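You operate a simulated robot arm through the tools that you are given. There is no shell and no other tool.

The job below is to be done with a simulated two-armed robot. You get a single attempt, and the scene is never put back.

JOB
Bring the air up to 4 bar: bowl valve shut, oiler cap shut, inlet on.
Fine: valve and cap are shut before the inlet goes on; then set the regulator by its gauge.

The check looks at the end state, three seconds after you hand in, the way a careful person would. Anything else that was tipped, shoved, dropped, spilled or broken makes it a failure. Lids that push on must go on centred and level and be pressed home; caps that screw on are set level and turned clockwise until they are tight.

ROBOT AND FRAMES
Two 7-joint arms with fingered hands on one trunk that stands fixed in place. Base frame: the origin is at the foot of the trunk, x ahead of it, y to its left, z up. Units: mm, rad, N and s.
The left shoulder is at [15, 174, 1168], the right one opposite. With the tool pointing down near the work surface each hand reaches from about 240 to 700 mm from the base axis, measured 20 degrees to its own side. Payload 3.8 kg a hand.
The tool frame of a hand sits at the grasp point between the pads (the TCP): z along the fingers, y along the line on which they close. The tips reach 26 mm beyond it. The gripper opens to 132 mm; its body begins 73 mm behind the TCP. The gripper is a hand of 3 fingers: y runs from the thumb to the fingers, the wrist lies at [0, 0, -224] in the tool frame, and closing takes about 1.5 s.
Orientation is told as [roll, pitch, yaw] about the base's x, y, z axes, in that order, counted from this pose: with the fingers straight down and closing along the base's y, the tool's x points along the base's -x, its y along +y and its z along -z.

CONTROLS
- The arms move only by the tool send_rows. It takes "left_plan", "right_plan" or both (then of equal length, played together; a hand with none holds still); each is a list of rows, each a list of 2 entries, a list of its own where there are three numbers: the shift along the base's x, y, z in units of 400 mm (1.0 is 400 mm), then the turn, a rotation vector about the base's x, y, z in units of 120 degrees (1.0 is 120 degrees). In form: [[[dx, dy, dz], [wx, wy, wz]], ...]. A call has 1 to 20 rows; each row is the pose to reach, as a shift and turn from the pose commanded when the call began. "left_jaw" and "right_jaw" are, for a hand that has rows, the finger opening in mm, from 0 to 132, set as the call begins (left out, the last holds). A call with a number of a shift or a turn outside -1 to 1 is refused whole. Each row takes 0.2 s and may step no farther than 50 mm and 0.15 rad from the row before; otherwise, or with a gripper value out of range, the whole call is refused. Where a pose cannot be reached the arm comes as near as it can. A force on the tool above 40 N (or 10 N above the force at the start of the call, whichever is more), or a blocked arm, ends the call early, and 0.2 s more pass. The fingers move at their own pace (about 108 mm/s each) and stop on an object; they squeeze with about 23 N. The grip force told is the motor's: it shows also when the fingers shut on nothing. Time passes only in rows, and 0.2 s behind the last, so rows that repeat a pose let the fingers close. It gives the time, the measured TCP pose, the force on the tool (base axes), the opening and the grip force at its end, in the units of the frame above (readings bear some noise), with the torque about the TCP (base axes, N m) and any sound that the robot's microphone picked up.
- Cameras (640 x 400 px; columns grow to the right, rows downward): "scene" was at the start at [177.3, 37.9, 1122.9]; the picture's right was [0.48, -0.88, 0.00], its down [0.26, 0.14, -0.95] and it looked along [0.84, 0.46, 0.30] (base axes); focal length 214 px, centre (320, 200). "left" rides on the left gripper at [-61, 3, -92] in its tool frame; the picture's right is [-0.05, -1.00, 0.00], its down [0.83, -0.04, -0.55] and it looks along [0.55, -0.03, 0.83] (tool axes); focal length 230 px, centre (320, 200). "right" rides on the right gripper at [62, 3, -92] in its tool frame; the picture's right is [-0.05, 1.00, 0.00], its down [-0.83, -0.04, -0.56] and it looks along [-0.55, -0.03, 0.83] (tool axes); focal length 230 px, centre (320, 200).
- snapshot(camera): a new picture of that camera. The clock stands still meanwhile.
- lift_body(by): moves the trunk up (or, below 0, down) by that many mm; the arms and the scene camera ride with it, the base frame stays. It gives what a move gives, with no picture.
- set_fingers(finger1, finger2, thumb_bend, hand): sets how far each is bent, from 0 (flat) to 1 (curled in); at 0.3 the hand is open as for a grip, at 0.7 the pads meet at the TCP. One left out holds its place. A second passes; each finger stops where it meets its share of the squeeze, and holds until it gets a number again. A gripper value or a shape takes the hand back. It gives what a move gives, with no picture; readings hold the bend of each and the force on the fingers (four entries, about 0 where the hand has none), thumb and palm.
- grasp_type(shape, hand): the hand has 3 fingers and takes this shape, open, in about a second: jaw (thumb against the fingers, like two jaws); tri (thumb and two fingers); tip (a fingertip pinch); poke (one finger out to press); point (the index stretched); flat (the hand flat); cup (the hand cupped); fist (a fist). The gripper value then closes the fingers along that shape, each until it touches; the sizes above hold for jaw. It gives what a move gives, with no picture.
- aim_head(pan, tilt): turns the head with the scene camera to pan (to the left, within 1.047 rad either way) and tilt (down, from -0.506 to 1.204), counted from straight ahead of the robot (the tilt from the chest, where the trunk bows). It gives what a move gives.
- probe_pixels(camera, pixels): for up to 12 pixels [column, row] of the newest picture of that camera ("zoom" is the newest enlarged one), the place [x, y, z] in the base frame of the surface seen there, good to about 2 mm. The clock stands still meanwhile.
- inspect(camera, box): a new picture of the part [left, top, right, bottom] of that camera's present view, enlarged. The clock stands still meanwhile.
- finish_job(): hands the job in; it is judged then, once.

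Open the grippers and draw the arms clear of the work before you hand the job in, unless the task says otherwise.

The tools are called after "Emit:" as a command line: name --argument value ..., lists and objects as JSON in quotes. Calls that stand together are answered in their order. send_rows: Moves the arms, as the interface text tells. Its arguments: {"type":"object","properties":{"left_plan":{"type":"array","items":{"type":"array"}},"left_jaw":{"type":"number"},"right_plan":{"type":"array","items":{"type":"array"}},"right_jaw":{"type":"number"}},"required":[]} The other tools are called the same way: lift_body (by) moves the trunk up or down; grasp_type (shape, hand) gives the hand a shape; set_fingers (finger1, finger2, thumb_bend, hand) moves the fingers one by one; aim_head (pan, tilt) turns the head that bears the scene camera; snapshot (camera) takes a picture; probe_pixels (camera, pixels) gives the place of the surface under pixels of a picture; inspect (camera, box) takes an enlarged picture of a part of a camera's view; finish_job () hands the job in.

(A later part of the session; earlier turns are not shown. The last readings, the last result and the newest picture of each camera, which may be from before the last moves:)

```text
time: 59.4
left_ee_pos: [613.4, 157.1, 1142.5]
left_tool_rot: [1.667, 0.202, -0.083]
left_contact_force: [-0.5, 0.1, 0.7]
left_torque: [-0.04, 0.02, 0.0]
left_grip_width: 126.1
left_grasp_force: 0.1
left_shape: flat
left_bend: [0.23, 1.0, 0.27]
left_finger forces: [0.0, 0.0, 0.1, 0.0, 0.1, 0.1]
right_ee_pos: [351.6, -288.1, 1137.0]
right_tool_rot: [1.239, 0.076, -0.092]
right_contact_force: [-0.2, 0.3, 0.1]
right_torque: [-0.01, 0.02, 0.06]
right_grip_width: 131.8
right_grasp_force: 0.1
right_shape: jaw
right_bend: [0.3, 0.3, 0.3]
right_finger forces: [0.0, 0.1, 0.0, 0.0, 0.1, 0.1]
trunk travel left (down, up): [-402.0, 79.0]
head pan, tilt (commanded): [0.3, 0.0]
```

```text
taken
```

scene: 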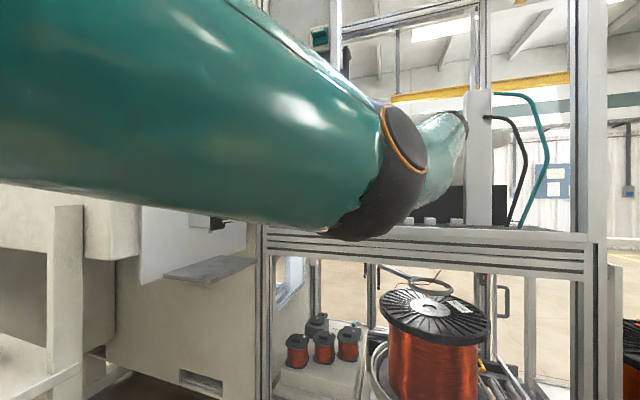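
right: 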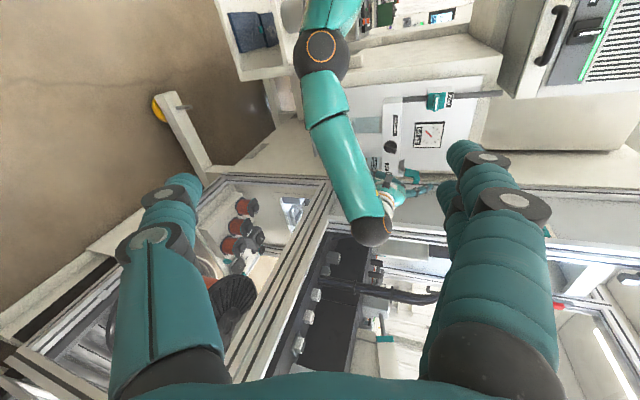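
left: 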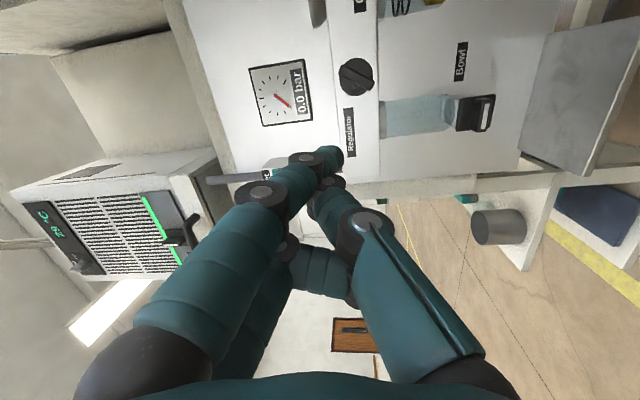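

The fingers may still be moving; I let a second pass and look again.

Emit:
send_rows --left_plan '[[[0, 0, 0], [0, 0, 0]], [[0, 0, 0], [0, 0, 0]], [[0, 0, 0], [0, 0, 0]], [[0, 0, 0], [0, 0, 0]], [[0, 0, 0], [0, 0, 0]], [[0, 0, 0], [0, 0, 0]]]'

Emit:
snapshot --camera "left"

```text
time: 60.8
left_ee_pos: [613.8, 156.6, 1141.7]
left_tool_rot: [1.665, 0.203, -0.085]
left_contact_force: [0.2, 0.5, -0.3]
left_torque: [0.01, -0.02, -0.02]
left_grip_width: 126.2
left_grasp_force: 0.0
left_shape: flat
left_bend: [0.22, 1.0, 0.27]
left_finger forces: [0.1, 0.0, 0.0, 0.1, 0.0, 0.0]
right_ee_pos: [351.8, -287.6, 1135.6]
right_tool_rot: [1.239, 0.078, -0.092]
right_contact_force: [0.3, 0.1, 0.6]
right_torque: [0.0, -0.01, 0.05]
right_grip_width: 131.7
right_grasp_force: 0.1
right_shape: jaw
right_bend: [0.3, 0.3, 0.3]
right_finger forces: [0.0, 0.0, 0.0, 0.0, 0.0, 0.0]
trunk travel left (down, up): [-402.0, 79.0]
head pan, tilt (commanded): [0.3, 0.0]
```

```text
taken
```

left: 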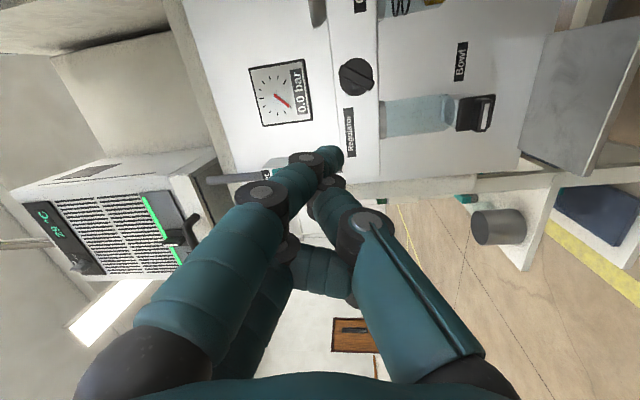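

Finger 1 and the thumb now cross too, and finger 2 is still curled. I open finger 1 and thumb, with finger 2 driven open, stepping the thumb through middle positions to find where it slips free.

Emit:
set_fingers --hand "left" --finger1 0.0 --finger2 1.0 --thumb_bend 0.0

Emit:
set_fingers --hand "left" --finger2 0.0 --thumb_bend 0.3

Emit:
set_fingers --hand "left" --finger2 0.0 --thumb_bend 0.5

Emit:
snapshot --camera "left"

```text
time: 61.8
left_ee_pos: [614.4, 157.0, 1141.9]
left_tool_rot: [1.665, 0.202, -0.084]
left_contact_force: [-0.3, 0.4, 0.3]
left_torque: [0.01, -0.01, 0.01]
left_grip_width: 0.0
left_grasp_force: 0.0
left_shape: fingers
left_bend: [0.22, 1.0, 0.32]
left_finger forces: [0.0, 0.0, 0.0, 0.1, 0.0, 0.1]
right_ee_pos: [351.3, -288.5, 1135.6]
right_tool_rot: [1.239, 0.076, -0.093]
right_contact_force: [-0.3, -0.3, -0.4]
right_torque: [-0.02, 0.02, 0.0]
right_grip_width: 131.8
right_grasp_force: 0.2
right_shape: jaw
right_bend: [0.3, 0.3, 0.3]
right_finger forces: [0.0, 0.0, 0.0, 0.0, 0.0, 0.0]
trunk travel left (down, up): [-402.0, 79.0]
head pan, tilt (commanded): [0.3, 0.0]
```

```text
time: 62.8
left_ee_pos: [614.6, 157.4, 1141.9]
left_tool_rot: [1.667, 0.201, -0.083]
left_contact_force: [1.1, -0.6, -0.3]
left_torque: [0.0, -0.01, 0.03]
left_grip_width: 0.2
left_grasp_force: 0.1
left_shape: fingers
left_bend: [0.21, 1.0, 0.37]
left_finger forces: [0.1, 0.0, 0.1, 0.0, 0.1, 0.0]
right_ee_pos: [352.3, -287.7, 1134.8]
right_tool_rot: [1.241, 0.077, -0.093]
right_contact_force: [0.0, 0.6, -1.1]
right_torque: [-0.02, 0.01, 0.03]
right_grip_width: 131.9
right_grasp_force: 0.0
right_shape: jaw
right_bend: [0.3, 0.3, 0.3]
right_finger forces: [0.0, 0.0, 0.1, 0.0, 0.0, 0.0]
trunk travel left (down, up): [-402.0, 79.0]
head pan, tilt (commanded): [0.3, 0.0]
```

```text
time: 63.8
left_ee_pos: [614.1, 156.9, 1141.3]
left_tool_rot: [1.668, 0.203, -0.084]
left_contact_force: [0.7, -0.5, -0.4]
left_torque: [0.0, 0.05, -0.01]
left_grip_width: 0.2
left_grasp_force: 0.0
left_shape: fingers
left_bend: [0.22, 0.96, 0.57]
left_finger forces: [0.0, 0.0, 0.1, 0.1, 0.1, 0.0]
right_ee_pos: [351.7, -289.1, 1135.4]
right_tool_rot: [1.238, 0.076, -0.091]
right_contact_force: [-0.5, 1.0, 0.3]
right_torque: [-0.01, 0.0, 0.01]
right_grip_width: 131.8
right_grasp_force: 0.0
right_shape: jaw
right_bend: [0.3, 0.3, 0.3]
right_finger forces: [0.1, 0.1, 0.1, 0.0, 0.0, 0.1]
trunk travel left (down, up): [-402.0, 79.0]
head pan, tilt (commanded): [0.3, 0.0]
```

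```text
taken
```

left: 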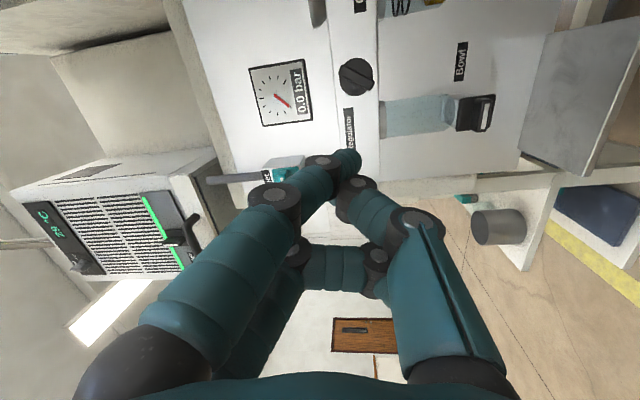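

Finger 1's tip is now also over the thumb at (350,165). I curl the thumb fully while finger 1 opens (this worked for finger 1 before), keeping finger 2 curled.

Emit:
set_fingers --hand "left" --finger1 0.0 --finger2 1.0 --thumb_bend 1.0

Emit:
snapshot --camera "left"

```text
time: 64.8
left_ee_pos: [614.0, 157.1, 1142.4]
left_tool_rot: [1.667, 0.201, -0.084]
left_contact_force: [0.8, 0.4, -0.1]
left_torque: [-0.03, -0.02, 0.0]
left_grip_width: 66.2
left_grasp_force: 0.0
left_shape: fingers
left_bend: [0.0, 1.0, 0.97]
left_finger forces: [0.0, 0.0, 0.0, 0.1, 0.1, 0.0]
right_ee_pos: [351.8, -287.8, 1135.8]
right_tool_rot: [1.24, 0.076, -0.092]
right_contact_force: [0.3, 0.6, 0.2]
right_torque: [0.0, 0.0, 0.0]
right_grip_width: 132.1
right_grasp_force: 0.1
right_shape: jaw
right_bend: [0.3, 0.3, 0.3]
right_finger forces: [0.0, 0.0, 0.1, 0.0, 0.0, 0.0]
trunk travel left (down, up): [-402.0, 79.0]
head pan, tilt (commanded): [0.3, 0.0]
```

```text
taken
```

left: 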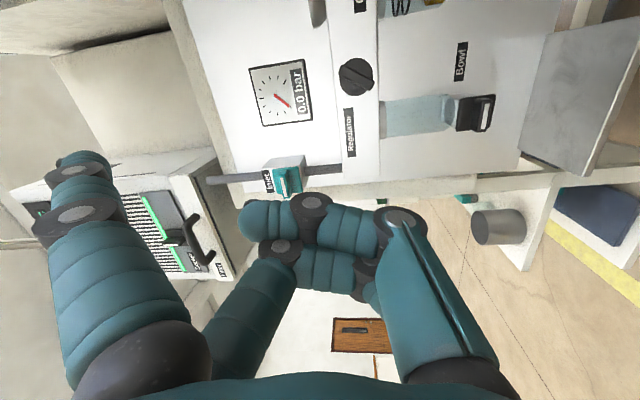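

Finger 1 is free now while finger 2 and the thumb rest curled like a fist – effectively a pointing hand, which suits pushing the cap. I set finger 1 partway (0.5) and locate its tip with the camera.

Emit:
set_fingers --hand "left" --finger1 0.5

Emit:
snapshot --camera "left"

```text
time: 65.8
left_ee_pos: [614.0, 156.9, 1142.9]
left_tool_rot: [1.667, 0.202, -0.083]
left_contact_force: [0.5, -0.7, -0.1]
left_torque: [-0.02, -0.02, -0.01]
left_grip_width: 31.1
left_grasp_force: 0.0
left_shape: fingers
left_bend: [0.5, 1.0, 0.97]
left_finger forces: [0.1, 0.0, 0.0, 0.1, 0.0, 0.0]
right_ee_pos: [352.2, -288.6, 1135.6]
right_tool_rot: [1.237, 0.075, -0.092]
right_contact_force: [0.0, -0.3, 0.9]
right_torque: [-0.04, 0.02, 0.01]
right_grip_width: 132.0
right_grasp_force: 0.1
right_shape: jaw
right_bend: [0.3, 0.3, 0.3]
right_finger forces: [0.0, 0.0, 0.1, 0.1, 0.0, 0.0]
trunk travel left (down, up): [-402.0, 79.0]
head pan, tilt (commanded): [0.3, 0.0]
```

```text
taken
```

left: 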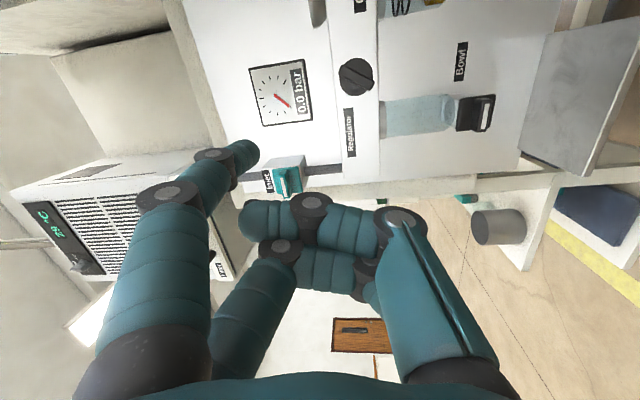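

Finger 1 points out cleanly with its tip at (250,150). I probe its tip and knuckles to get offsets in the base frame.

Emit:
probe_pixels --camera "left" --pixels '[[250, 150], [255, 155], [235, 160], [212, 155], [210, 190], [168, 193], [260, 215], [312, 205]]'

```text
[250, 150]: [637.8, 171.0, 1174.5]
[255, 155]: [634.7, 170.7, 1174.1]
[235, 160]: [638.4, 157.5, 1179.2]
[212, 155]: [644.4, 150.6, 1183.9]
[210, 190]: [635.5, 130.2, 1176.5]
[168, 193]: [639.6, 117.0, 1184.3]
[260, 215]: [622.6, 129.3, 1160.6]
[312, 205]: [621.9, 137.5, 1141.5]
```

The fingertip sits about 15 mm beyond the TCP, 32 mm toward +z and ~14 mm toward +x. I straighten the hand to neutral, then yaw it −40° while moving toward the cap side at (690, 265, 1180).

Emit:
send_rows --left_plan '[[[0, 0.03, 0.005], [-0.015, -0.032, 0.013]], [[0, 0.06, 0.01], [-0.03, -0.065, 0.026]], [[0, 0.1, 0.02], [-0.046, -0.097, 0.04]]]'

Emit:
send_rows --left_plan '[[[0.03, 0.025, 0.01], [0, 0, -0.05]], [[0.06, 0.05, 0.02], [0, 0, -0.1]], [[0.09, 0.075, 0.03], [0, 0, -0.15]], [[0.12, 0.1, 0.04], [0, 0, -0.2]], [[0.15, 0.125, 0.06], [0, 0, -0.25]], [[0.18, 0.15, 0.08], [0, 0, -0.3]], [[0.19, 0.165, 0.08], [0, 0, -0.333]]]'

Emit:
snapshot --camera "left"

Emit:
snapshot --camera "scene"

```text
time: 66.6
left_ee_pos: [614.7, 195.4, 1149.7]
left_tool_rot: [1.578, -0.004, -0.007]
left_contact_force: [-0.2, 0.2, -0.1]
left_torque: [0.01, 0.01, 0.01]
left_grip_width: 31.7
left_grasp_force: 0.1
left_shape: fingers
left_bend: [0.5, 1.0, 0.97]
left_finger forces: [0.1, 0.1, 0.0, 0.0, 0.0, 0.0]
right_ee_pos: [351.2, -288.6, 1135.9]
right_tool_rot: [1.239, 0.078, -0.092]
right_contact_force: [-0.7, -0.1, -0.6]
right_torque: [0.01, -0.03, 0.01]
right_grip_width: 132.0
right_grasp_force: 0.0
right_shape: jaw
right_bend: [0.3, 0.3, 0.3]
right_finger forces: [0.0, 0.1, 0.0, 0.0, 0.0, 0.0]
trunk travel left (down, up): [-402.0, 79.0]
head pan, tilt (commanded): [0.3, 0.0]
```

```text
time: 68.2
left_ee_pos: [690.6, 262.6, 1182.5]
left_tool_rot: [1.579, -0.005, -0.708]
left_contact_force: [-1.1, 0.5, 0.0]
left_torque: [-0.01, -0.01, 0.01]
left_grip_width: 31.6
left_grasp_force: 0.0
left_shape: fingers
left_bend: [0.5, 1.0, 0.97]
left_finger forces: [0.1, 0.1, 0.0, 0.0, 0.0, 0.1]
right_ee_pos: [352.1, -288.9, 1136.2]
right_tool_rot: [1.239, 0.077, -0.092]
right_contact_force: [-0.2, -1.0, 0.4]
right_torque: [0.01, -0.01, 0.01]
right_grip_width: 132.1
right_grasp_force: 0.0
right_shape: jaw
right_bend: [0.3, 0.3, 0.3]
right_finger forces: [0.1, 0.0, 0.0, 0.0, 0.0, 0.0]
trunk travel left (down, up): [-402.0, 79.0]
head pan, tilt (commanded): [0.3, 0.0]
```

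```text
taken
```

left: 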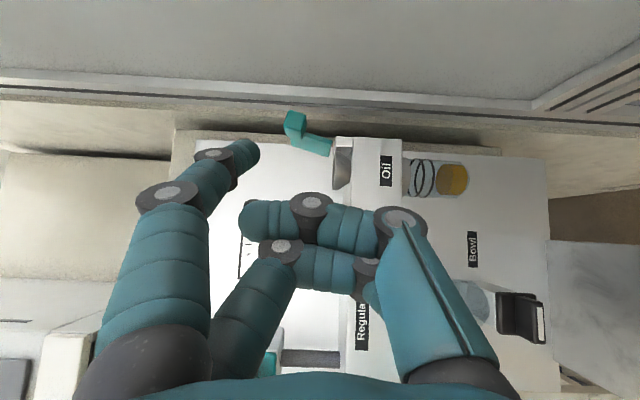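

```text
taken
```

scene: 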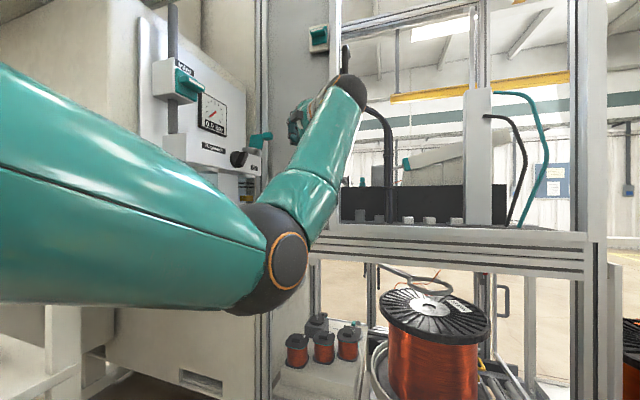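

No reach trouble here. The cap tab is at (295,125) and the fingertip at (250,152); I probe both to plan the path behind the tab.

Emit:
probe_pixels --camera "left" --pixels '[[250, 148], [257, 155], [240, 160], [215, 155], [295, 118], [292, 138], [310, 142], [325, 150], [300, 115], [285, 130]]'

Emit:
inspect --camera "left" --box '[200, 90, 360, 190]'

```text
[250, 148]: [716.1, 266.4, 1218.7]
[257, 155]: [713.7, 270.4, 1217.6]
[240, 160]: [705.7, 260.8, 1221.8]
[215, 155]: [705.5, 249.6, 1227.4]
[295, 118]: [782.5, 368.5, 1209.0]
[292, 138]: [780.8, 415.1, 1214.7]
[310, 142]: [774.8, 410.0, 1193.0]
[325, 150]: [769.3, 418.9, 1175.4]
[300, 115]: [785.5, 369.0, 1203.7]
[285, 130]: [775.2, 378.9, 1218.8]
```

```text
4.00 times, centred on (280, 140) of left
```

zoom: 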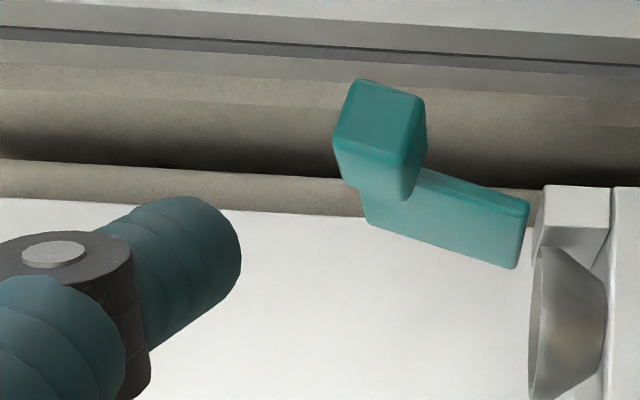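

The fingertip centre is about TCP+(22, 8, 33). I move it to roughly (822, 335, 1205) – beside the tab's outer end, still in front of it in y – and check.

Emit:
send_rows --left_plan '[[[0.068, 0.04, -0.006], [0, 0, 0]], [[0.137, 0.08, -0.013], [0, 0, 0]], [[0.205, 0.12, -0.02], [0, 0, 0]], [[0.2735, 0.16, -0.026], [0, 0, 0]]]'

Emit:
snapshot --camera "left"

```text
time: 69.2
left_ee_pos: [800.2, 328.7, 1173.6]
left_tool_rot: [1.577, -0.004, -0.705]
left_contact_force: [-0.1, 0.1, -0.3]
left_torque: [0.03, 0.01, 0.0]
left_grip_width: 31.3
left_grasp_force: 0.1
left_shape: fingers
left_bend: [0.5, 1.0, 0.97]
left_finger forces: [0.0, 0.0, 0.1, 0.0, 0.0, 0.0]
right_ee_pos: [350.7, -287.8, 1135.8]
right_tool_rot: [1.238, 0.076, -0.093]
right_contact_force: [-0.1, -0.8, 0.0]
right_torque: [-0.04, 0.03, 0.01]
right_grip_width: 131.7
right_grasp_force: 0.1
right_shape: jaw
right_bend: [0.3, 0.3, 0.3]
right_finger forces: [0.1, 0.1, 0.0, 0.0, 0.1, 0.0]
trunk travel left (down, up): [-402.0, 79.0]
head pan, tilt (commanded): [0.3, 0.0]
```

```text
taken
```

left: 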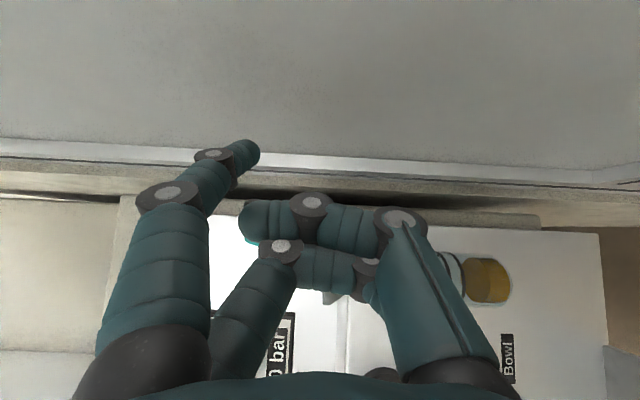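

The thumb hides most of the tab; a brighter teal edge shows near (245,238). I enlarge and probe to see the clearance.

Emit:
inspect --camera "left" --box '[190, 120, 350, 270]'

Emit:
probe_pixels --camera "left" --pixels '[[250, 148], [257, 155], [245, 240], [250, 238], [256, 180], [255, 190], [300, 170], [245, 210]]'

Emit:
inspect --camera "scene" --box '[220, 90, 380, 190]'

```text
2.67 times, centred on (270, 195) of left
```

zoom: 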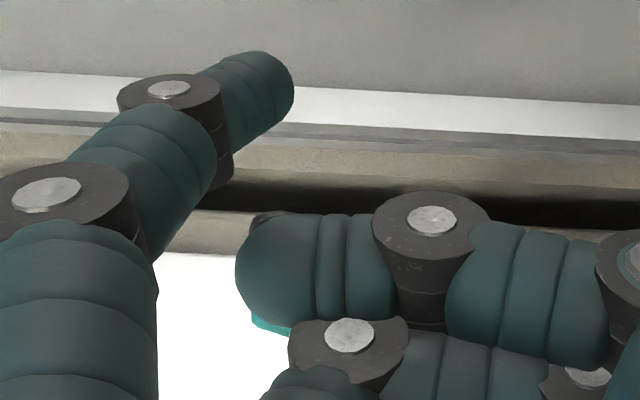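

```text
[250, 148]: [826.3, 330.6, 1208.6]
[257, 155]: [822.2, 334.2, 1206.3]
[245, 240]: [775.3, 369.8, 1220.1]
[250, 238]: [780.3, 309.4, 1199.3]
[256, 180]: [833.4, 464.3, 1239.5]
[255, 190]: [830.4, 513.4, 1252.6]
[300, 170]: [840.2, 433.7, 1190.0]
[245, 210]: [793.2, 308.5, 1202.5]
```

```text
4.00 times, centred on (300, 140) of scene
```

zoom: 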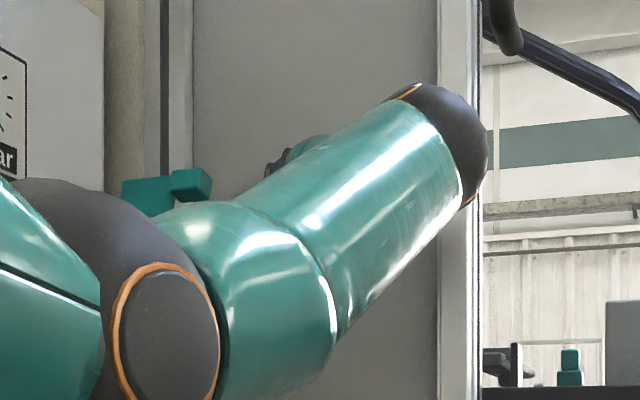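

The curled thumb's top (z≈1202) would touch the tab's underside if I advanced, so I open finger 1 to 0.4 to raise it relative to the thumb, and re-probe its tip.

Emit:
set_fingers --hand "left" --finger1 0.4

Emit:
inspect --camera "left" --box '[150, 100, 390, 250]'

Emit:
probe_pixels --camera "zoom" --pixels '[[190, 90], [215, 110], [225, 100], [160, 120], [120, 110], [90, 190], [250, 280], [255, 320], [260, 260], [270, 330], [400, 270], [255, 240]]'

```text
time: 70.2
left_ee_pos: [799.3, 327.8, 1173.3]
left_tool_rot: [1.58, -0.005, -0.705]
left_contact_force: [0.2, -0.3, 0.9]
left_torque: [-0.02, 0.02, -0.04]
left_grip_width: 38.0
left_grasp_force: 0.0
left_shape: fingers
left_bend: [0.4, 1.0, 0.97]
left_finger forces: [0.0, 0.0, 0.0, 0.0, 0.0, 0.1]
right_ee_pos: [352.0, -288.7, 1136.7]
right_tool_rot: [1.239, 0.079, -0.091]
right_contact_force: [-0.3, 0.0, -0.3]
right_torque: [-0.02, 0.03, 0.0]
right_grip_width: 132.0
right_grasp_force: 0.1
right_shape: jaw
right_bend: [0.3, 0.3, 0.3]
right_finger forces: [0.0, 0.0, 0.0, 0.0, 0.0, 0.0]
trunk travel left (down, up): [-402.0, 79.0]
head pan, tilt (commanded): [0.3, 0.0]
```

```text
2.67 times, centred on (270, 175) of left
```

zoom: 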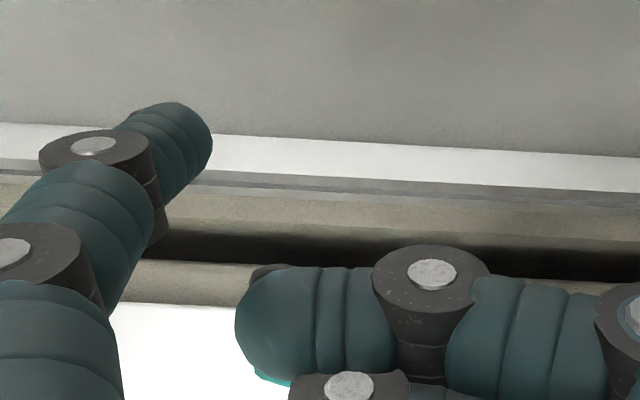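

```text
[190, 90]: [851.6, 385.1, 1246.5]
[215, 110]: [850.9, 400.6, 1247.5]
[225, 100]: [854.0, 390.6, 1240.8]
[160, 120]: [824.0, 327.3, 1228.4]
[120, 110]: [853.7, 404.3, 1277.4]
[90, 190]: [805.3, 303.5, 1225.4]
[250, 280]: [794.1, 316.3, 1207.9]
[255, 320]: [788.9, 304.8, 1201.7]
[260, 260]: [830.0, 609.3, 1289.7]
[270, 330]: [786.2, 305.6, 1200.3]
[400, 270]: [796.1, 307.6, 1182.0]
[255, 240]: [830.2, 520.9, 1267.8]
```

With 0.4 the gap between fingertip and thumb is only ~5 mm; I open finger 1 further to 0.3 for more clearance and re-probe.

Emit:
set_fingers --hand "left" --finger1 0.28

Emit:
inspect --camera "left" --box '[90, 90, 330, 240]'

Emit:
probe_pixels --camera "zoom" --pixels '[[240, 130], [260, 120], [265, 140], [220, 160], [180, 150], [250, 170], [275, 150], [200, 120], [120, 200]]'

```text
time: 71.2
left_ee_pos: [800.1, 327.5, 1173.9]
left_tool_rot: [1.576, -0.006, -0.705]
left_contact_force: [-0.2, 0.8, -0.1]
left_torque: [-0.01, -0.02, 0.05]
left_grip_width: 48.1
left_grasp_force: 0.1
left_shape: fingers
left_bend: [0.28, 1.0, 0.97]
left_finger forces: [0.0, 0.0, 0.0, 0.0, 0.0, 0.0]
right_ee_pos: [351.2, -288.8, 1136.3]
right_tool_rot: [1.239, 0.076, -0.093]
right_contact_force: [-0.4, -0.4, -0.5]
right_torque: [0.03, -0.02, -0.01]
right_grip_width: 131.9
right_grasp_force: 0.0
right_shape: jaw
right_bend: [0.3, 0.3, 0.3]
right_finger forces: [0.0, 0.0, 0.1, 0.0, 0.1, 0.0]
trunk travel left (down, up): [-402.0, 79.0]
head pan, tilt (commanded): [0.3, 0.0]
```

```text
2.67 times, centred on (210, 165) of left
```

zoom: 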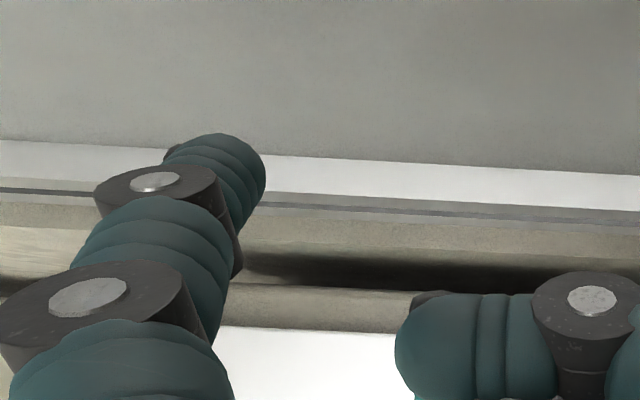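

```text
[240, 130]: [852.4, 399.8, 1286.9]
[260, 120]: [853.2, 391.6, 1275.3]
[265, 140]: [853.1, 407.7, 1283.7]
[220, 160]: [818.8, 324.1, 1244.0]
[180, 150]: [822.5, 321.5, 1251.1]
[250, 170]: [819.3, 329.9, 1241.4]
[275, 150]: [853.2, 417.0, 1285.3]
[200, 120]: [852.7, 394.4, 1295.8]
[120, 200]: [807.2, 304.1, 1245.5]
```

Finger 1's tip is now about TCP+(25, 10, 69) with thumb well below. I lower 34 mm so the fingertip is at z≈1208, then advance 46 mm in +y so it lies behind the tab (x≈805–838), between tab and wall.

Emit:
send_rows --left_plan '[[[0, 0, -0.045], [0, 0, 0]], [[0, 0, -0.086], [0, 0, 0]], [[0, 0.03, -0.086], [0, 0, 0]], [[0, 0.06, -0.086], [0, 0, 0]], [[0, 0.09, -0.086], [0, 0, 0]], [[0, 0.115, -0.086], [0, 0, 0]]]'

Emit:
inspect --camera "left" --box '[90, 90, 410, 290]'

Emit:
inspect --camera "scene" --box '[220, 90, 380, 190]'

```text
time: 72.6
left_ee_pos: [800.1, 373.1, 1138.7]
left_tool_rot: [1.578, -0.004, -0.705]
left_contact_force: [0.1, -0.4, -0.9]
left_torque: [0.02, 0.0, -0.03]
left_grip_width: 48.1
left_grasp_force: 0.1
left_shape: fingers
left_bend: [0.28, 1.0, 0.97]
left_finger forces: [0.1, 0.0, 0.1, 0.0, 0.1, 0.0]
right_ee_pos: [352.8, -289.6, 1135.9]
right_tool_rot: [1.24, 0.076, -0.092]
right_contact_force: [0.3, -0.8, -0.3]
right_torque: [-0.02, 0.01, 0.02]
right_grip_width: 132.0
right_grasp_force: 0.1
right_shape: jaw
right_bend: [0.3, 0.3, 0.3]
right_finger forces: [0.0, 0.1, 0.0, 0.0, 0.0, 0.0]
trunk travel left (down, up): [-402.0, 79.0]
head pan, tilt (commanded): [0.3, 0.0]
```

```text
2.00 times, centred on (250, 190) of left
```

zoom: 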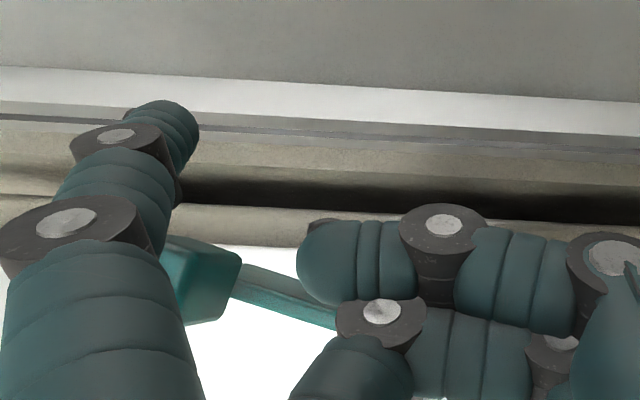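

```text
4.00 times, centred on (300, 140) of scene
```

zoom: 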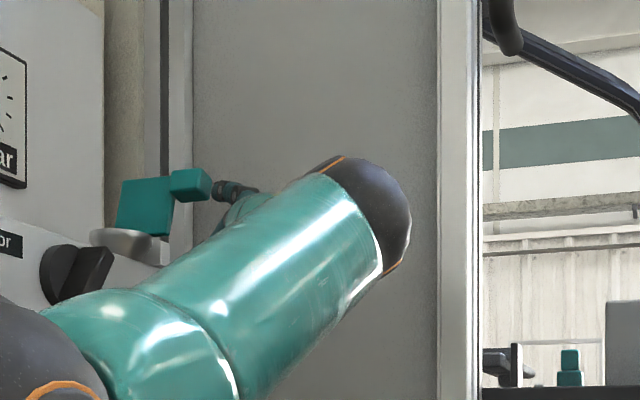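

The fingertip (scene zoom (225,190)) lies behind and beside the tab (195,185), no contact yet. I now push slowly toward −x, 30 mm in small steps.

Emit:
send_rows --left_plan '[[[-0.02, 0, 0], [0, 0, 0]], [[-0.04, 0, 0], [0, 0, 0]], [[-0.06, 0, 0.003], [0, 0, 0]], [[-0.075, 0, 0.005], [0, 0, 0]]]'

Emit:
inspect --camera "left" --box '[90, 90, 410, 290]'

Emit:
inspect --camera "scene" --box '[220, 90, 380, 190]'

```text
time: 73.6
left_ee_pos: [768.8, 372.2, 1139.5]
left_tool_rot: [1.578, -0.003, -0.705]
left_contact_force: [0.6, -0.3, 0.4]
left_torque: [0.05, 0.01, 0.02]
left_grip_width: 48.7
left_grasp_force: 0.6
left_shape: fingers
left_bend: [0.27, 1.0, 0.97]
left_finger forces: [1.0, 0.0, 0.0, 0.0, 0.0, 0.1]
right_ee_pos: [351.9, -287.6, 1135.5]
right_tool_rot: [1.239, 0.077, -0.092]
right_contact_force: [-0.4, -0.3, -0.3]
right_torque: [0.03, -0.01, 0.0]
right_grip_width: 131.7
right_grasp_force: 0.0
right_shape: jaw
right_bend: [0.3, 0.3, 0.3]
right_finger forces: [0.1, 0.1, 0.0, 0.0, 0.0, 0.0]
trunk travel left (down, up): [-402.0, 79.0]
head pan, tilt (commanded): [0.3, 0.0]
```

```text
2.00 times, centred on (250, 190) of left
```

zoom: 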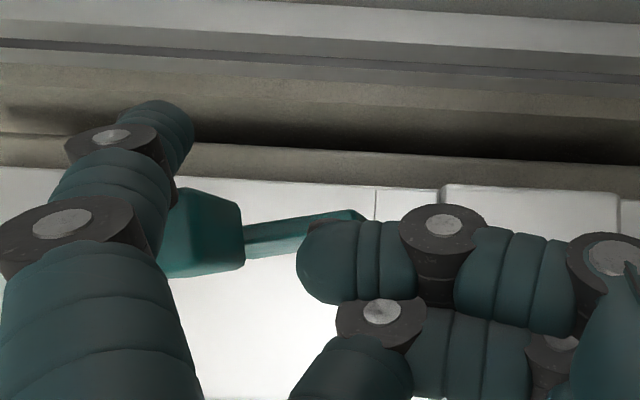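

```text
4.00 times, centred on (300, 140) of scene
```

zoom: 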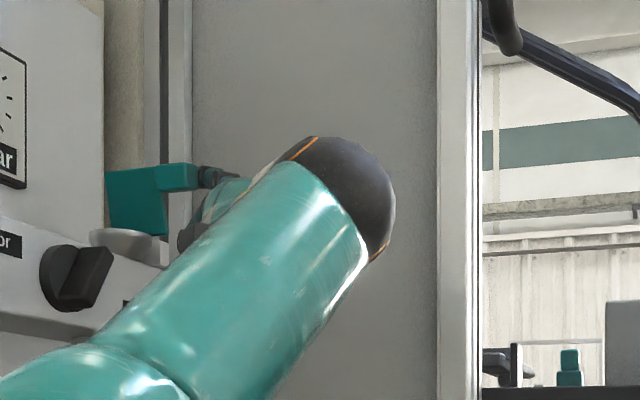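

The cap has come up past vertical with only ~1 N. I keep pushing −x along the arc, then look.

Emit:
send_rows --left_plan '[[[-0.02, 0, 0.003], [0, 0, 0]], [[-0.04, 0, 0.005], [0, 0, 0]], [[-0.06, 0, 0.006], [0, 0, 0]], [[-0.075, 0, 0.005], [0, 0, 0]], [[-0.09, 0, 0], [0, 0, 0]], [[-0.1, 0, -0.005], [0, 0, 0]]]'

Emit:
inspect --camera "left" --box '[90, 90, 410, 290]'

Emit:
inspect --camera "scene" --box '[220, 90, 380, 190]'

```text
time: 75.0
left_ee_pos: [729.0, 372.6, 1138.1]
left_tool_rot: [1.58, -0.004, -0.707]
left_contact_force: [0.4, -0.5, 0.3]
left_torque: [0.05, 0.0, -0.02]
left_grip_width: 48.1
left_grasp_force: 0.2
left_shape: fingers
left_bend: [0.28, 1.0, 0.97]
left_finger forces: [0.3, 0.1, 0.0, 0.0, 0.1, 0.1]
right_ee_pos: [352.6, -289.5, 1135.0]
right_tool_rot: [1.24, 0.078, -0.092]
right_contact_force: [-1.0, -0.3, 0.8]
right_torque: [-0.02, 0.0, -0.02]
right_grip_width: 132.0
right_grasp_force: 0.1
right_shape: jaw
right_bend: [0.3, 0.3, 0.3]
right_finger forces: [0.0, 0.0, 0.0, 0.0, 0.1, 0.0]
trunk travel left (down, up): [-402.0, 79.0]
head pan, tilt (commanded): [0.3, 0.0]
```

```text
2.00 times, centred on (250, 190) of left
```

zoom: 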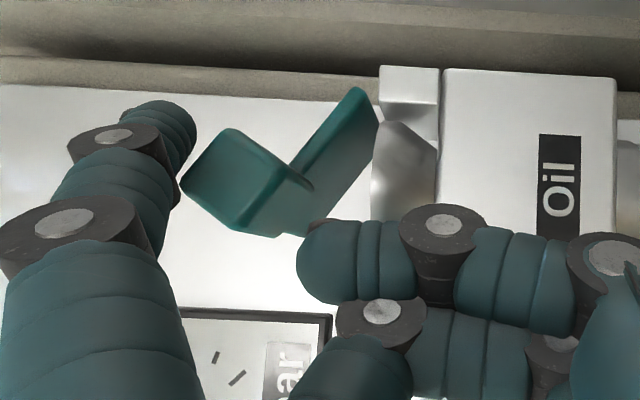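

```text
4.00 times, centred on (300, 140) of scene
```

zoom: 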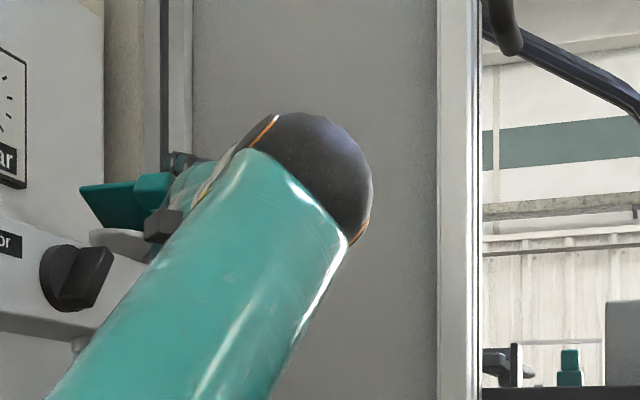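

The cap is at about 45° and follows the fingertip. I continue along −x and down to fold it toward the cup, easing y back 4 mm to keep the thumb clear.

Emit:
send_rows --left_plan '[[[-0.012, -0.005, -0.012], [0, 0, 0]], [[-0.024, -0.01, -0.024], [0, 0, 0]], [[-0.03, -0.01, -0.036], [0, 0, 0]], [[-0.034, -0.01, -0.046], [0, 0, 0]]]'

Emit:
inspect --camera "left" --box '[90, 90, 410, 290]'

Emit:
inspect --camera "scene" --box '[220, 90, 380, 190]'

```text
time: 76.0
left_ee_pos: [715.0, 368.6, 1120.1]
left_tool_rot: [1.578, -0.005, -0.705]
left_contact_force: [-0.1, 0.3, 0.6]
left_torque: [0.04, 0.01, 0.02]
left_grip_width: 48.4
left_grasp_force: 0.4
left_shape: fingers
left_bend: [0.28, 1.0, 0.97]
left_finger forces: [0.2, 0.1, 0.1, 0.0, 0.1, 0.0]
right_ee_pos: [351.8, -288.4, 1136.1]
right_tool_rot: [1.24, 0.077, -0.093]
right_contact_force: [0.2, 0.2, -1.0]
right_torque: [-0.02, 0.02, -0.02]
right_grip_width: 131.8
right_grasp_force: 0.1
right_shape: jaw
right_bend: [0.3, 0.3, 0.3]
right_finger forces: [0.0, 0.0, 0.0, 0.0, 0.0, 0.0]
trunk travel left (down, up): [-402.0, 79.0]
head pan, tilt (commanded): [0.3, 0.0]
```

```text
2.00 times, centred on (250, 190) of left
```

zoom: 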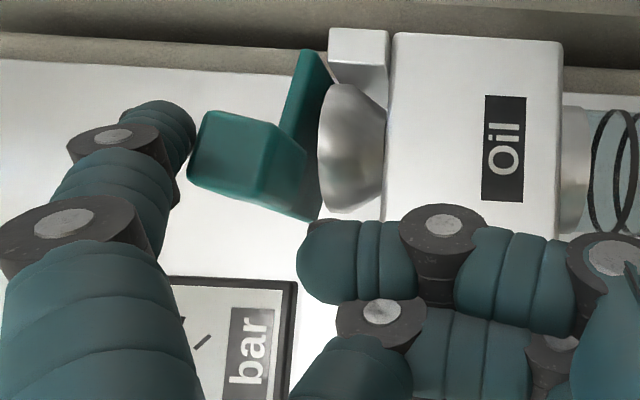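

```text
4.00 times, centred on (300, 140) of scene
```

zoom: 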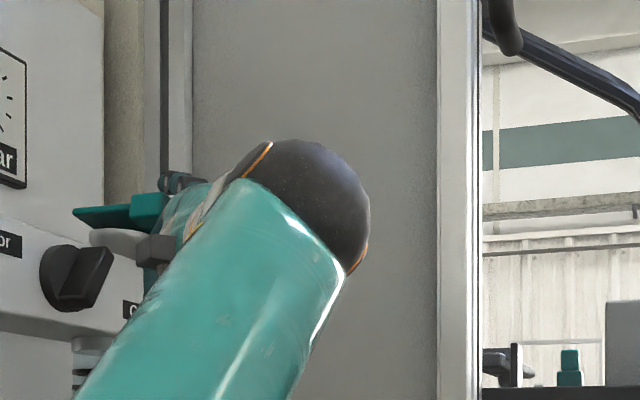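

The cap is about 15° from closed. I press on downward in small steps, watching for force and the thumb's clearance from the tab.

Emit:
send_rows --left_plan '[[[-0.01, 0, -0.008], [0, 0, 0]], [[-0.012, 0, -0.016], [0, 0, 0]], [[-0.012, 0, -0.024], [0, 0, 0]]]'

Emit:
inspect --camera "left" --box '[90, 90, 410, 290]'

Emit:
inspect --camera "scene" --box '[220, 110, 316, 170]'

```text
time: 76.8
left_ee_pos: [711.7, 369.3, 1109.8]
left_tool_rot: [1.58, -0.005, -0.706]
left_contact_force: [0.5, 0.1, 1.5]
left_torque: [0.01, -0.03, -0.02]
left_grip_width: 48.8
left_grasp_force: 0.3
left_shape: fingers
left_bend: [0.27, 1.0, 0.97]
left_finger forces: [0.7, 0.1, 0.0, 0.0, 0.0, 0.0]
right_ee_pos: [351.2, -287.9, 1135.4]
right_tool_rot: [1.241, 0.076, -0.093]
right_contact_force: [0.5, -0.4, 0.7]
right_torque: [0.01, 0.0, 0.04]
right_grip_width: 131.9
right_grasp_force: 0.1
right_shape: jaw
right_bend: [0.3, 0.3, 0.3]
right_finger forces: [0.0, 0.0, 0.0, 0.0, 0.0, 0.1]
trunk travel left (down, up): [-402.0, 79.0]
head pan, tilt (commanded): [0.3, 0.0]
```

```text
2.00 times, centred on (250, 190) of left
```

zoom: 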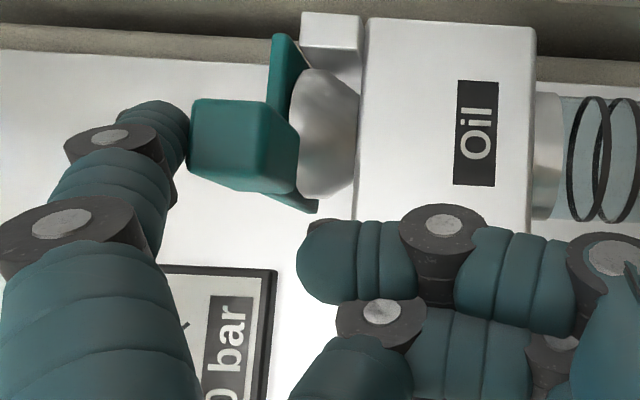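

```text
6.67 times, centred on (268, 140) of scene
```

zoom: 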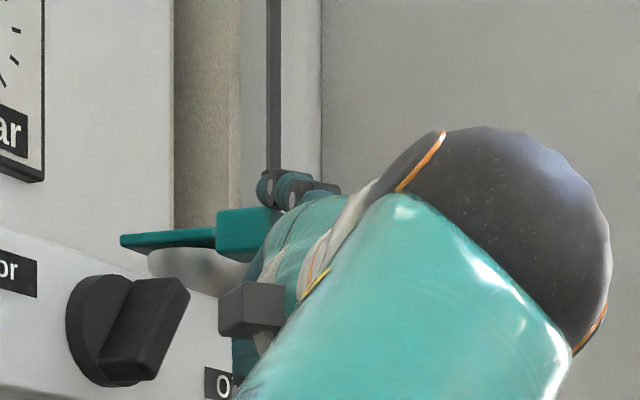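

The cap is nearly level on the cup. I press down gently further, 8 mm, to bring it home.

Emit:
send_rows --left_plan '[[[0, 0, -0.006], [0, 0, 0]], [[0, 0, -0.012], [0, 0, 0]], [[0, 0, -0.018], [0, 0, 0]], [[0, 0, -0.024], [0, 0, 0]]]'

Emit:
inspect --camera "left" --box '[90, 90, 410, 290]'

Emit:
inspect --camera "scene" --box '[220, 110, 316, 170]'

```text
time: 77.8
left_ee_pos: [710.2, 367.9, 1100.8]
left_tool_rot: [1.582, -0.007, -0.705]
left_contact_force: [1.3, 1.2, 6.4]
left_torque: [-0.06, 0.05, 0.03]
left_grip_width: 52.8
left_grasp_force: 2.7
left_shape: fingers
left_bend: [0.21, 1.0, 0.97]
left_finger forces: [4.9, 0.0, 0.0, 0.0, 0.0, 0.0]
right_ee_pos: [351.6, -288.9, 1136.4]
right_tool_rot: [1.239, 0.078, -0.092]
right_contact_force: [0.2, 0.4, -0.5]
right_torque: [-0.01, 0.0, 0.01]
right_grip_width: 131.9
right_grasp_force: 0.0
right_shape: jaw
right_bend: [0.3, 0.3, 0.3]
right_finger forces: [0.1, 0.0, 0.1, 0.2, 0.0, 0.0]
trunk travel left (down, up): [-402.0, 79.0]
head pan, tilt (commanded): [0.3, 0.0]
```

```text
2.00 times, centred on (250, 190) of left
```

zoom: 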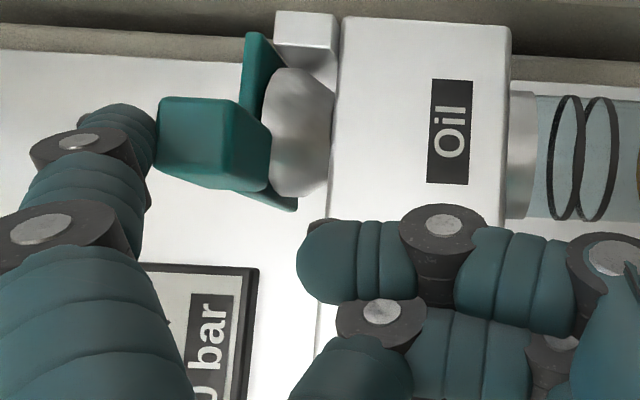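

```text
6.67 times, centred on (268, 140) of scene
```

zoom: 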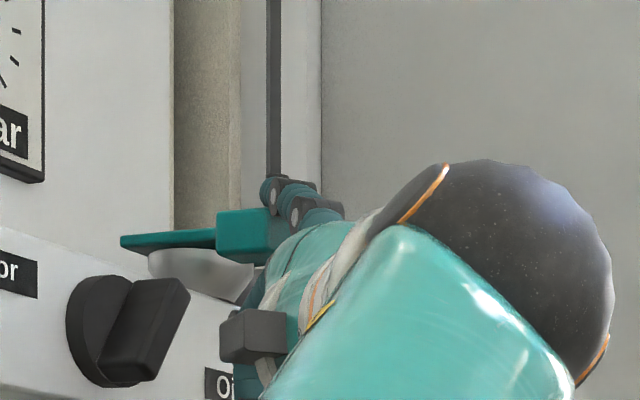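

Finger 1 now meets about 5 N and bends back – the cap seems to rest on the cup. I lift the finger off and inspect whether the cap is level and seated.

Emit:
send_rows --left_plan '[[[0, 0, 0.03], [0, 0, 0]], [[0, -0.03, 0.08], [0, 0, 0]], [[0, -0.1, 0.12], [0, 0, 0]], [[0, -0.18, 0.15], [0, 0, 0]]]'

Emit:
snapshot --camera "left"

Emit:
inspect --camera "scene" --box '[212, 110, 292, 160]'

```text
time: 78.8
left_ee_pos: [712.5, 295.2, 1158.9]
left_tool_rot: [1.578, -0.005, -0.705]
left_contact_force: [-0.3, -0.4, -0.6]
left_torque: [-0.03, 0.03, -0.01]
left_grip_width: 48.4
left_grasp_force: 0.0
left_shape: fingers
left_bend: [0.28, 1.0, 0.97]
left_finger forces: [0.0, 0.0, 0.0, 0.1, 0.1, 0.0]
right_ee_pos: [350.6, -288.9, 1135.3]
right_tool_rot: [1.24, 0.078, -0.092]
right_contact_force: [0.1, 0.0, 0.7]
right_torque: [-0.01, 0.03, -0.01]
right_grip_width: 131.9
right_grasp_force: 0.1
right_shape: jaw
right_bend: [0.3, 0.3, 0.3]
right_finger forces: [0.0, 0.1, 0.1, 0.0, 0.0, 0.0]
trunk travel left (down, up): [-402.0, 79.0]
head pan, tilt (commanded): [0.3, 0.0]
```

```text
taken
```

left: 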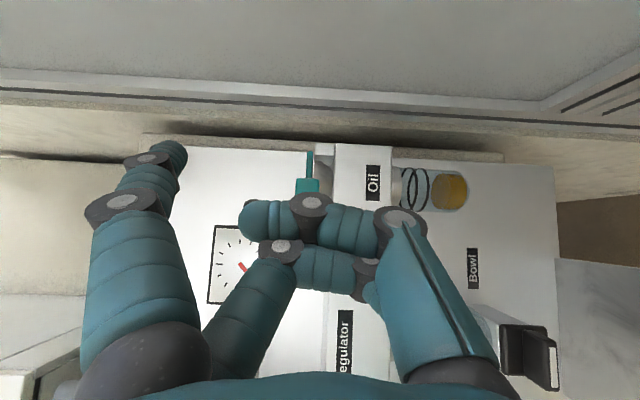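

```text
8.00 times, centred on (252, 135) of scene
```

zoom: 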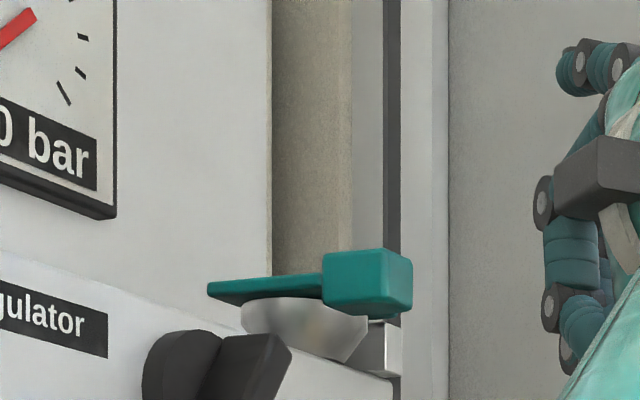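

The cap now lies flat over the cup in the scene view. I probe its surface points to check level and seating height.

Emit:
probe_pixels --camera "zoom" --pixels '[[215, 293], [260, 290], [310, 285], [340, 290], [390, 290], [400, 290], [340, 265], [250, 310], [330, 320], [390, 345], [345, 305], [380, 305]]'

Emit:
inspect --camera "left" --box '[260, 130, 420, 230]'

Emit:
probe_pixels --camera "zoom" --pixels '[[195, 100], [200, 150], [205, 180], [210, 215], [180, 190], [235, 190], [230, 140], [250, 100], [190, 210], [180, 215], [260, 70], [300, 150]]'

```text
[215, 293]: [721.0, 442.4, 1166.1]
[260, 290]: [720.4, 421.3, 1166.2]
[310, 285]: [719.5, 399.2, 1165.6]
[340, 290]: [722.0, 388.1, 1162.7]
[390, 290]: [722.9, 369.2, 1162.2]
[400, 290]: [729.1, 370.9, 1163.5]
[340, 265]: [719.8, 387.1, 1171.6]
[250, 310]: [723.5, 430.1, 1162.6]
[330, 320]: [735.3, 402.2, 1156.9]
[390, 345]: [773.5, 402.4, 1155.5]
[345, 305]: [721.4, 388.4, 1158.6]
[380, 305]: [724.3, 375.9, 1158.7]
```

```text
4.00 times, centred on (340, 180) of left
```

zoom: 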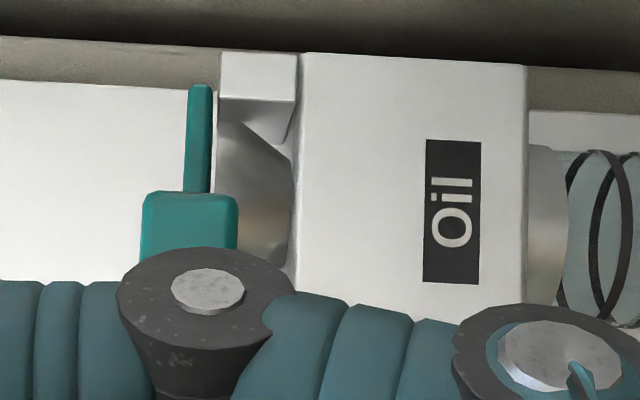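

```text
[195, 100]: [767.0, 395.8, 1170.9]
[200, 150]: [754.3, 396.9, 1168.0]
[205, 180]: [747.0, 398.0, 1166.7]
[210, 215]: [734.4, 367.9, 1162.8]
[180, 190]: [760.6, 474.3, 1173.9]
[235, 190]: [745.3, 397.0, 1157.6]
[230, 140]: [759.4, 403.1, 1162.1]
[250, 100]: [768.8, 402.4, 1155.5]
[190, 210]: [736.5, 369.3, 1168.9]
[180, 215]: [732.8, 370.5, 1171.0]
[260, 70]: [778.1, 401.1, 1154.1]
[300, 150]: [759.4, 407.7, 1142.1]
```

Probes put the plate's underside at the cup rim (z≈1163) and level within error, and the last press didn't move it, so it is at its stop. To be sure it's pressed home I set the finger back over the tab and squeeze down with the finger motor.

Emit:
send_rows --left_plan '[[[0, 0.07, 0], [0, 0, 0]], [[0, 0.13, 0], [0, 0, 0]], [[0, 0.182, -0.02], [0, 0, 0]], [[0, 0.182, -0.07], [0, 0, 0]], [[0, 0.182, -0.11], [0, 0, 0]]]'

Emit:
set_fingers --hand "left" --finger1 0.6

Emit:
inspect --camera "left" --box '[90, 90, 410, 290]'

Emit:
inspect --camera "scene" --box '[212, 110, 292, 160]'

```text
time: 80.0
left_ee_pos: [711.5, 371.0, 1116.7]
left_tool_rot: [1.579, -0.005, -0.703]
left_contact_force: [0.4, 0.2, -1.3]
left_torque: [0.0, 0.0, 0.02]
left_grip_width: 48.5
left_grasp_force: 0.1
left_shape: fingers
left_bend: [0.28, 1.0, 0.97]
left_finger forces: [0.0, 0.0, 0.1, 0.1, 0.0, 0.0]
right_ee_pos: [351.5, -288.1, 1135.5]
right_tool_rot: [1.238, 0.076, -0.094]
right_contact_force: [-0.1, 0.2, 0.3]
right_torque: [0.02, -0.01, 0.0]
right_grip_width: 132.0
right_grasp_force: 0.1
right_shape: jaw
right_bend: [0.3, 0.3, 0.3]
right_finger forces: [0.0, 0.0, 0.1, 0.0, 0.0, 0.0]
trunk travel left (down, up): [-402.0, 79.0]
head pan, tilt (commanded): [0.3, 0.0]
```

```text
time: 81.0
left_ee_pos: [710.5, 369.1, 1118.5]
left_tool_rot: [1.581, -0.007, -0.705]
left_contact_force: [1.3, 1.1, 12.4]
left_torque: [0.0, -0.09, -0.02]
left_grip_width: 41.9
left_grasp_force: 6.6
left_shape: fingers
left_bend: [0.36, 1.0, 0.97]
left_finger forces: [12.7, 0.1, 0.1, 0.0, 0.0, 0.1]
right_ee_pos: [351.5, -289.0, 1135.7]
right_tool_rot: [1.24, 0.075, -0.095]
right_contact_force: [0.0, 0.7, -0.5]
right_torque: [-0.01, 0.01, 0.0]
right_grip_width: 131.9
right_grasp_force: 0.1
right_shape: jaw
right_bend: [0.3, 0.3, 0.3]
right_finger forces: [0.0, 0.0, 0.0, 0.0, 0.1, 0.1]
trunk travel left (down, up): [-402.0, 79.0]
head pan, tilt (commanded): [0.3, 0.0]
```

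```text
2.00 times, centred on (250, 190) of left
```

zoom: 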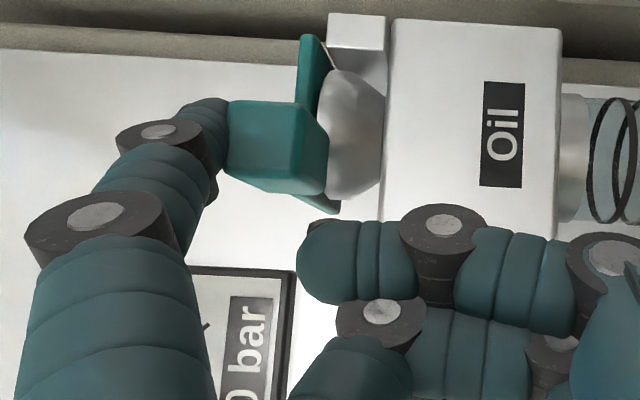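

```text
8.00 times, centred on (252, 135) of scene
```

zoom: 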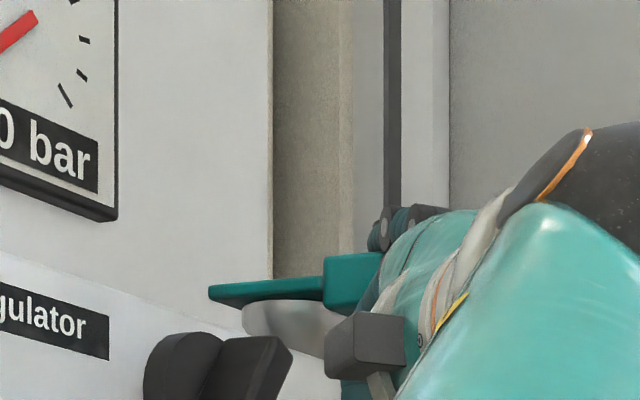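

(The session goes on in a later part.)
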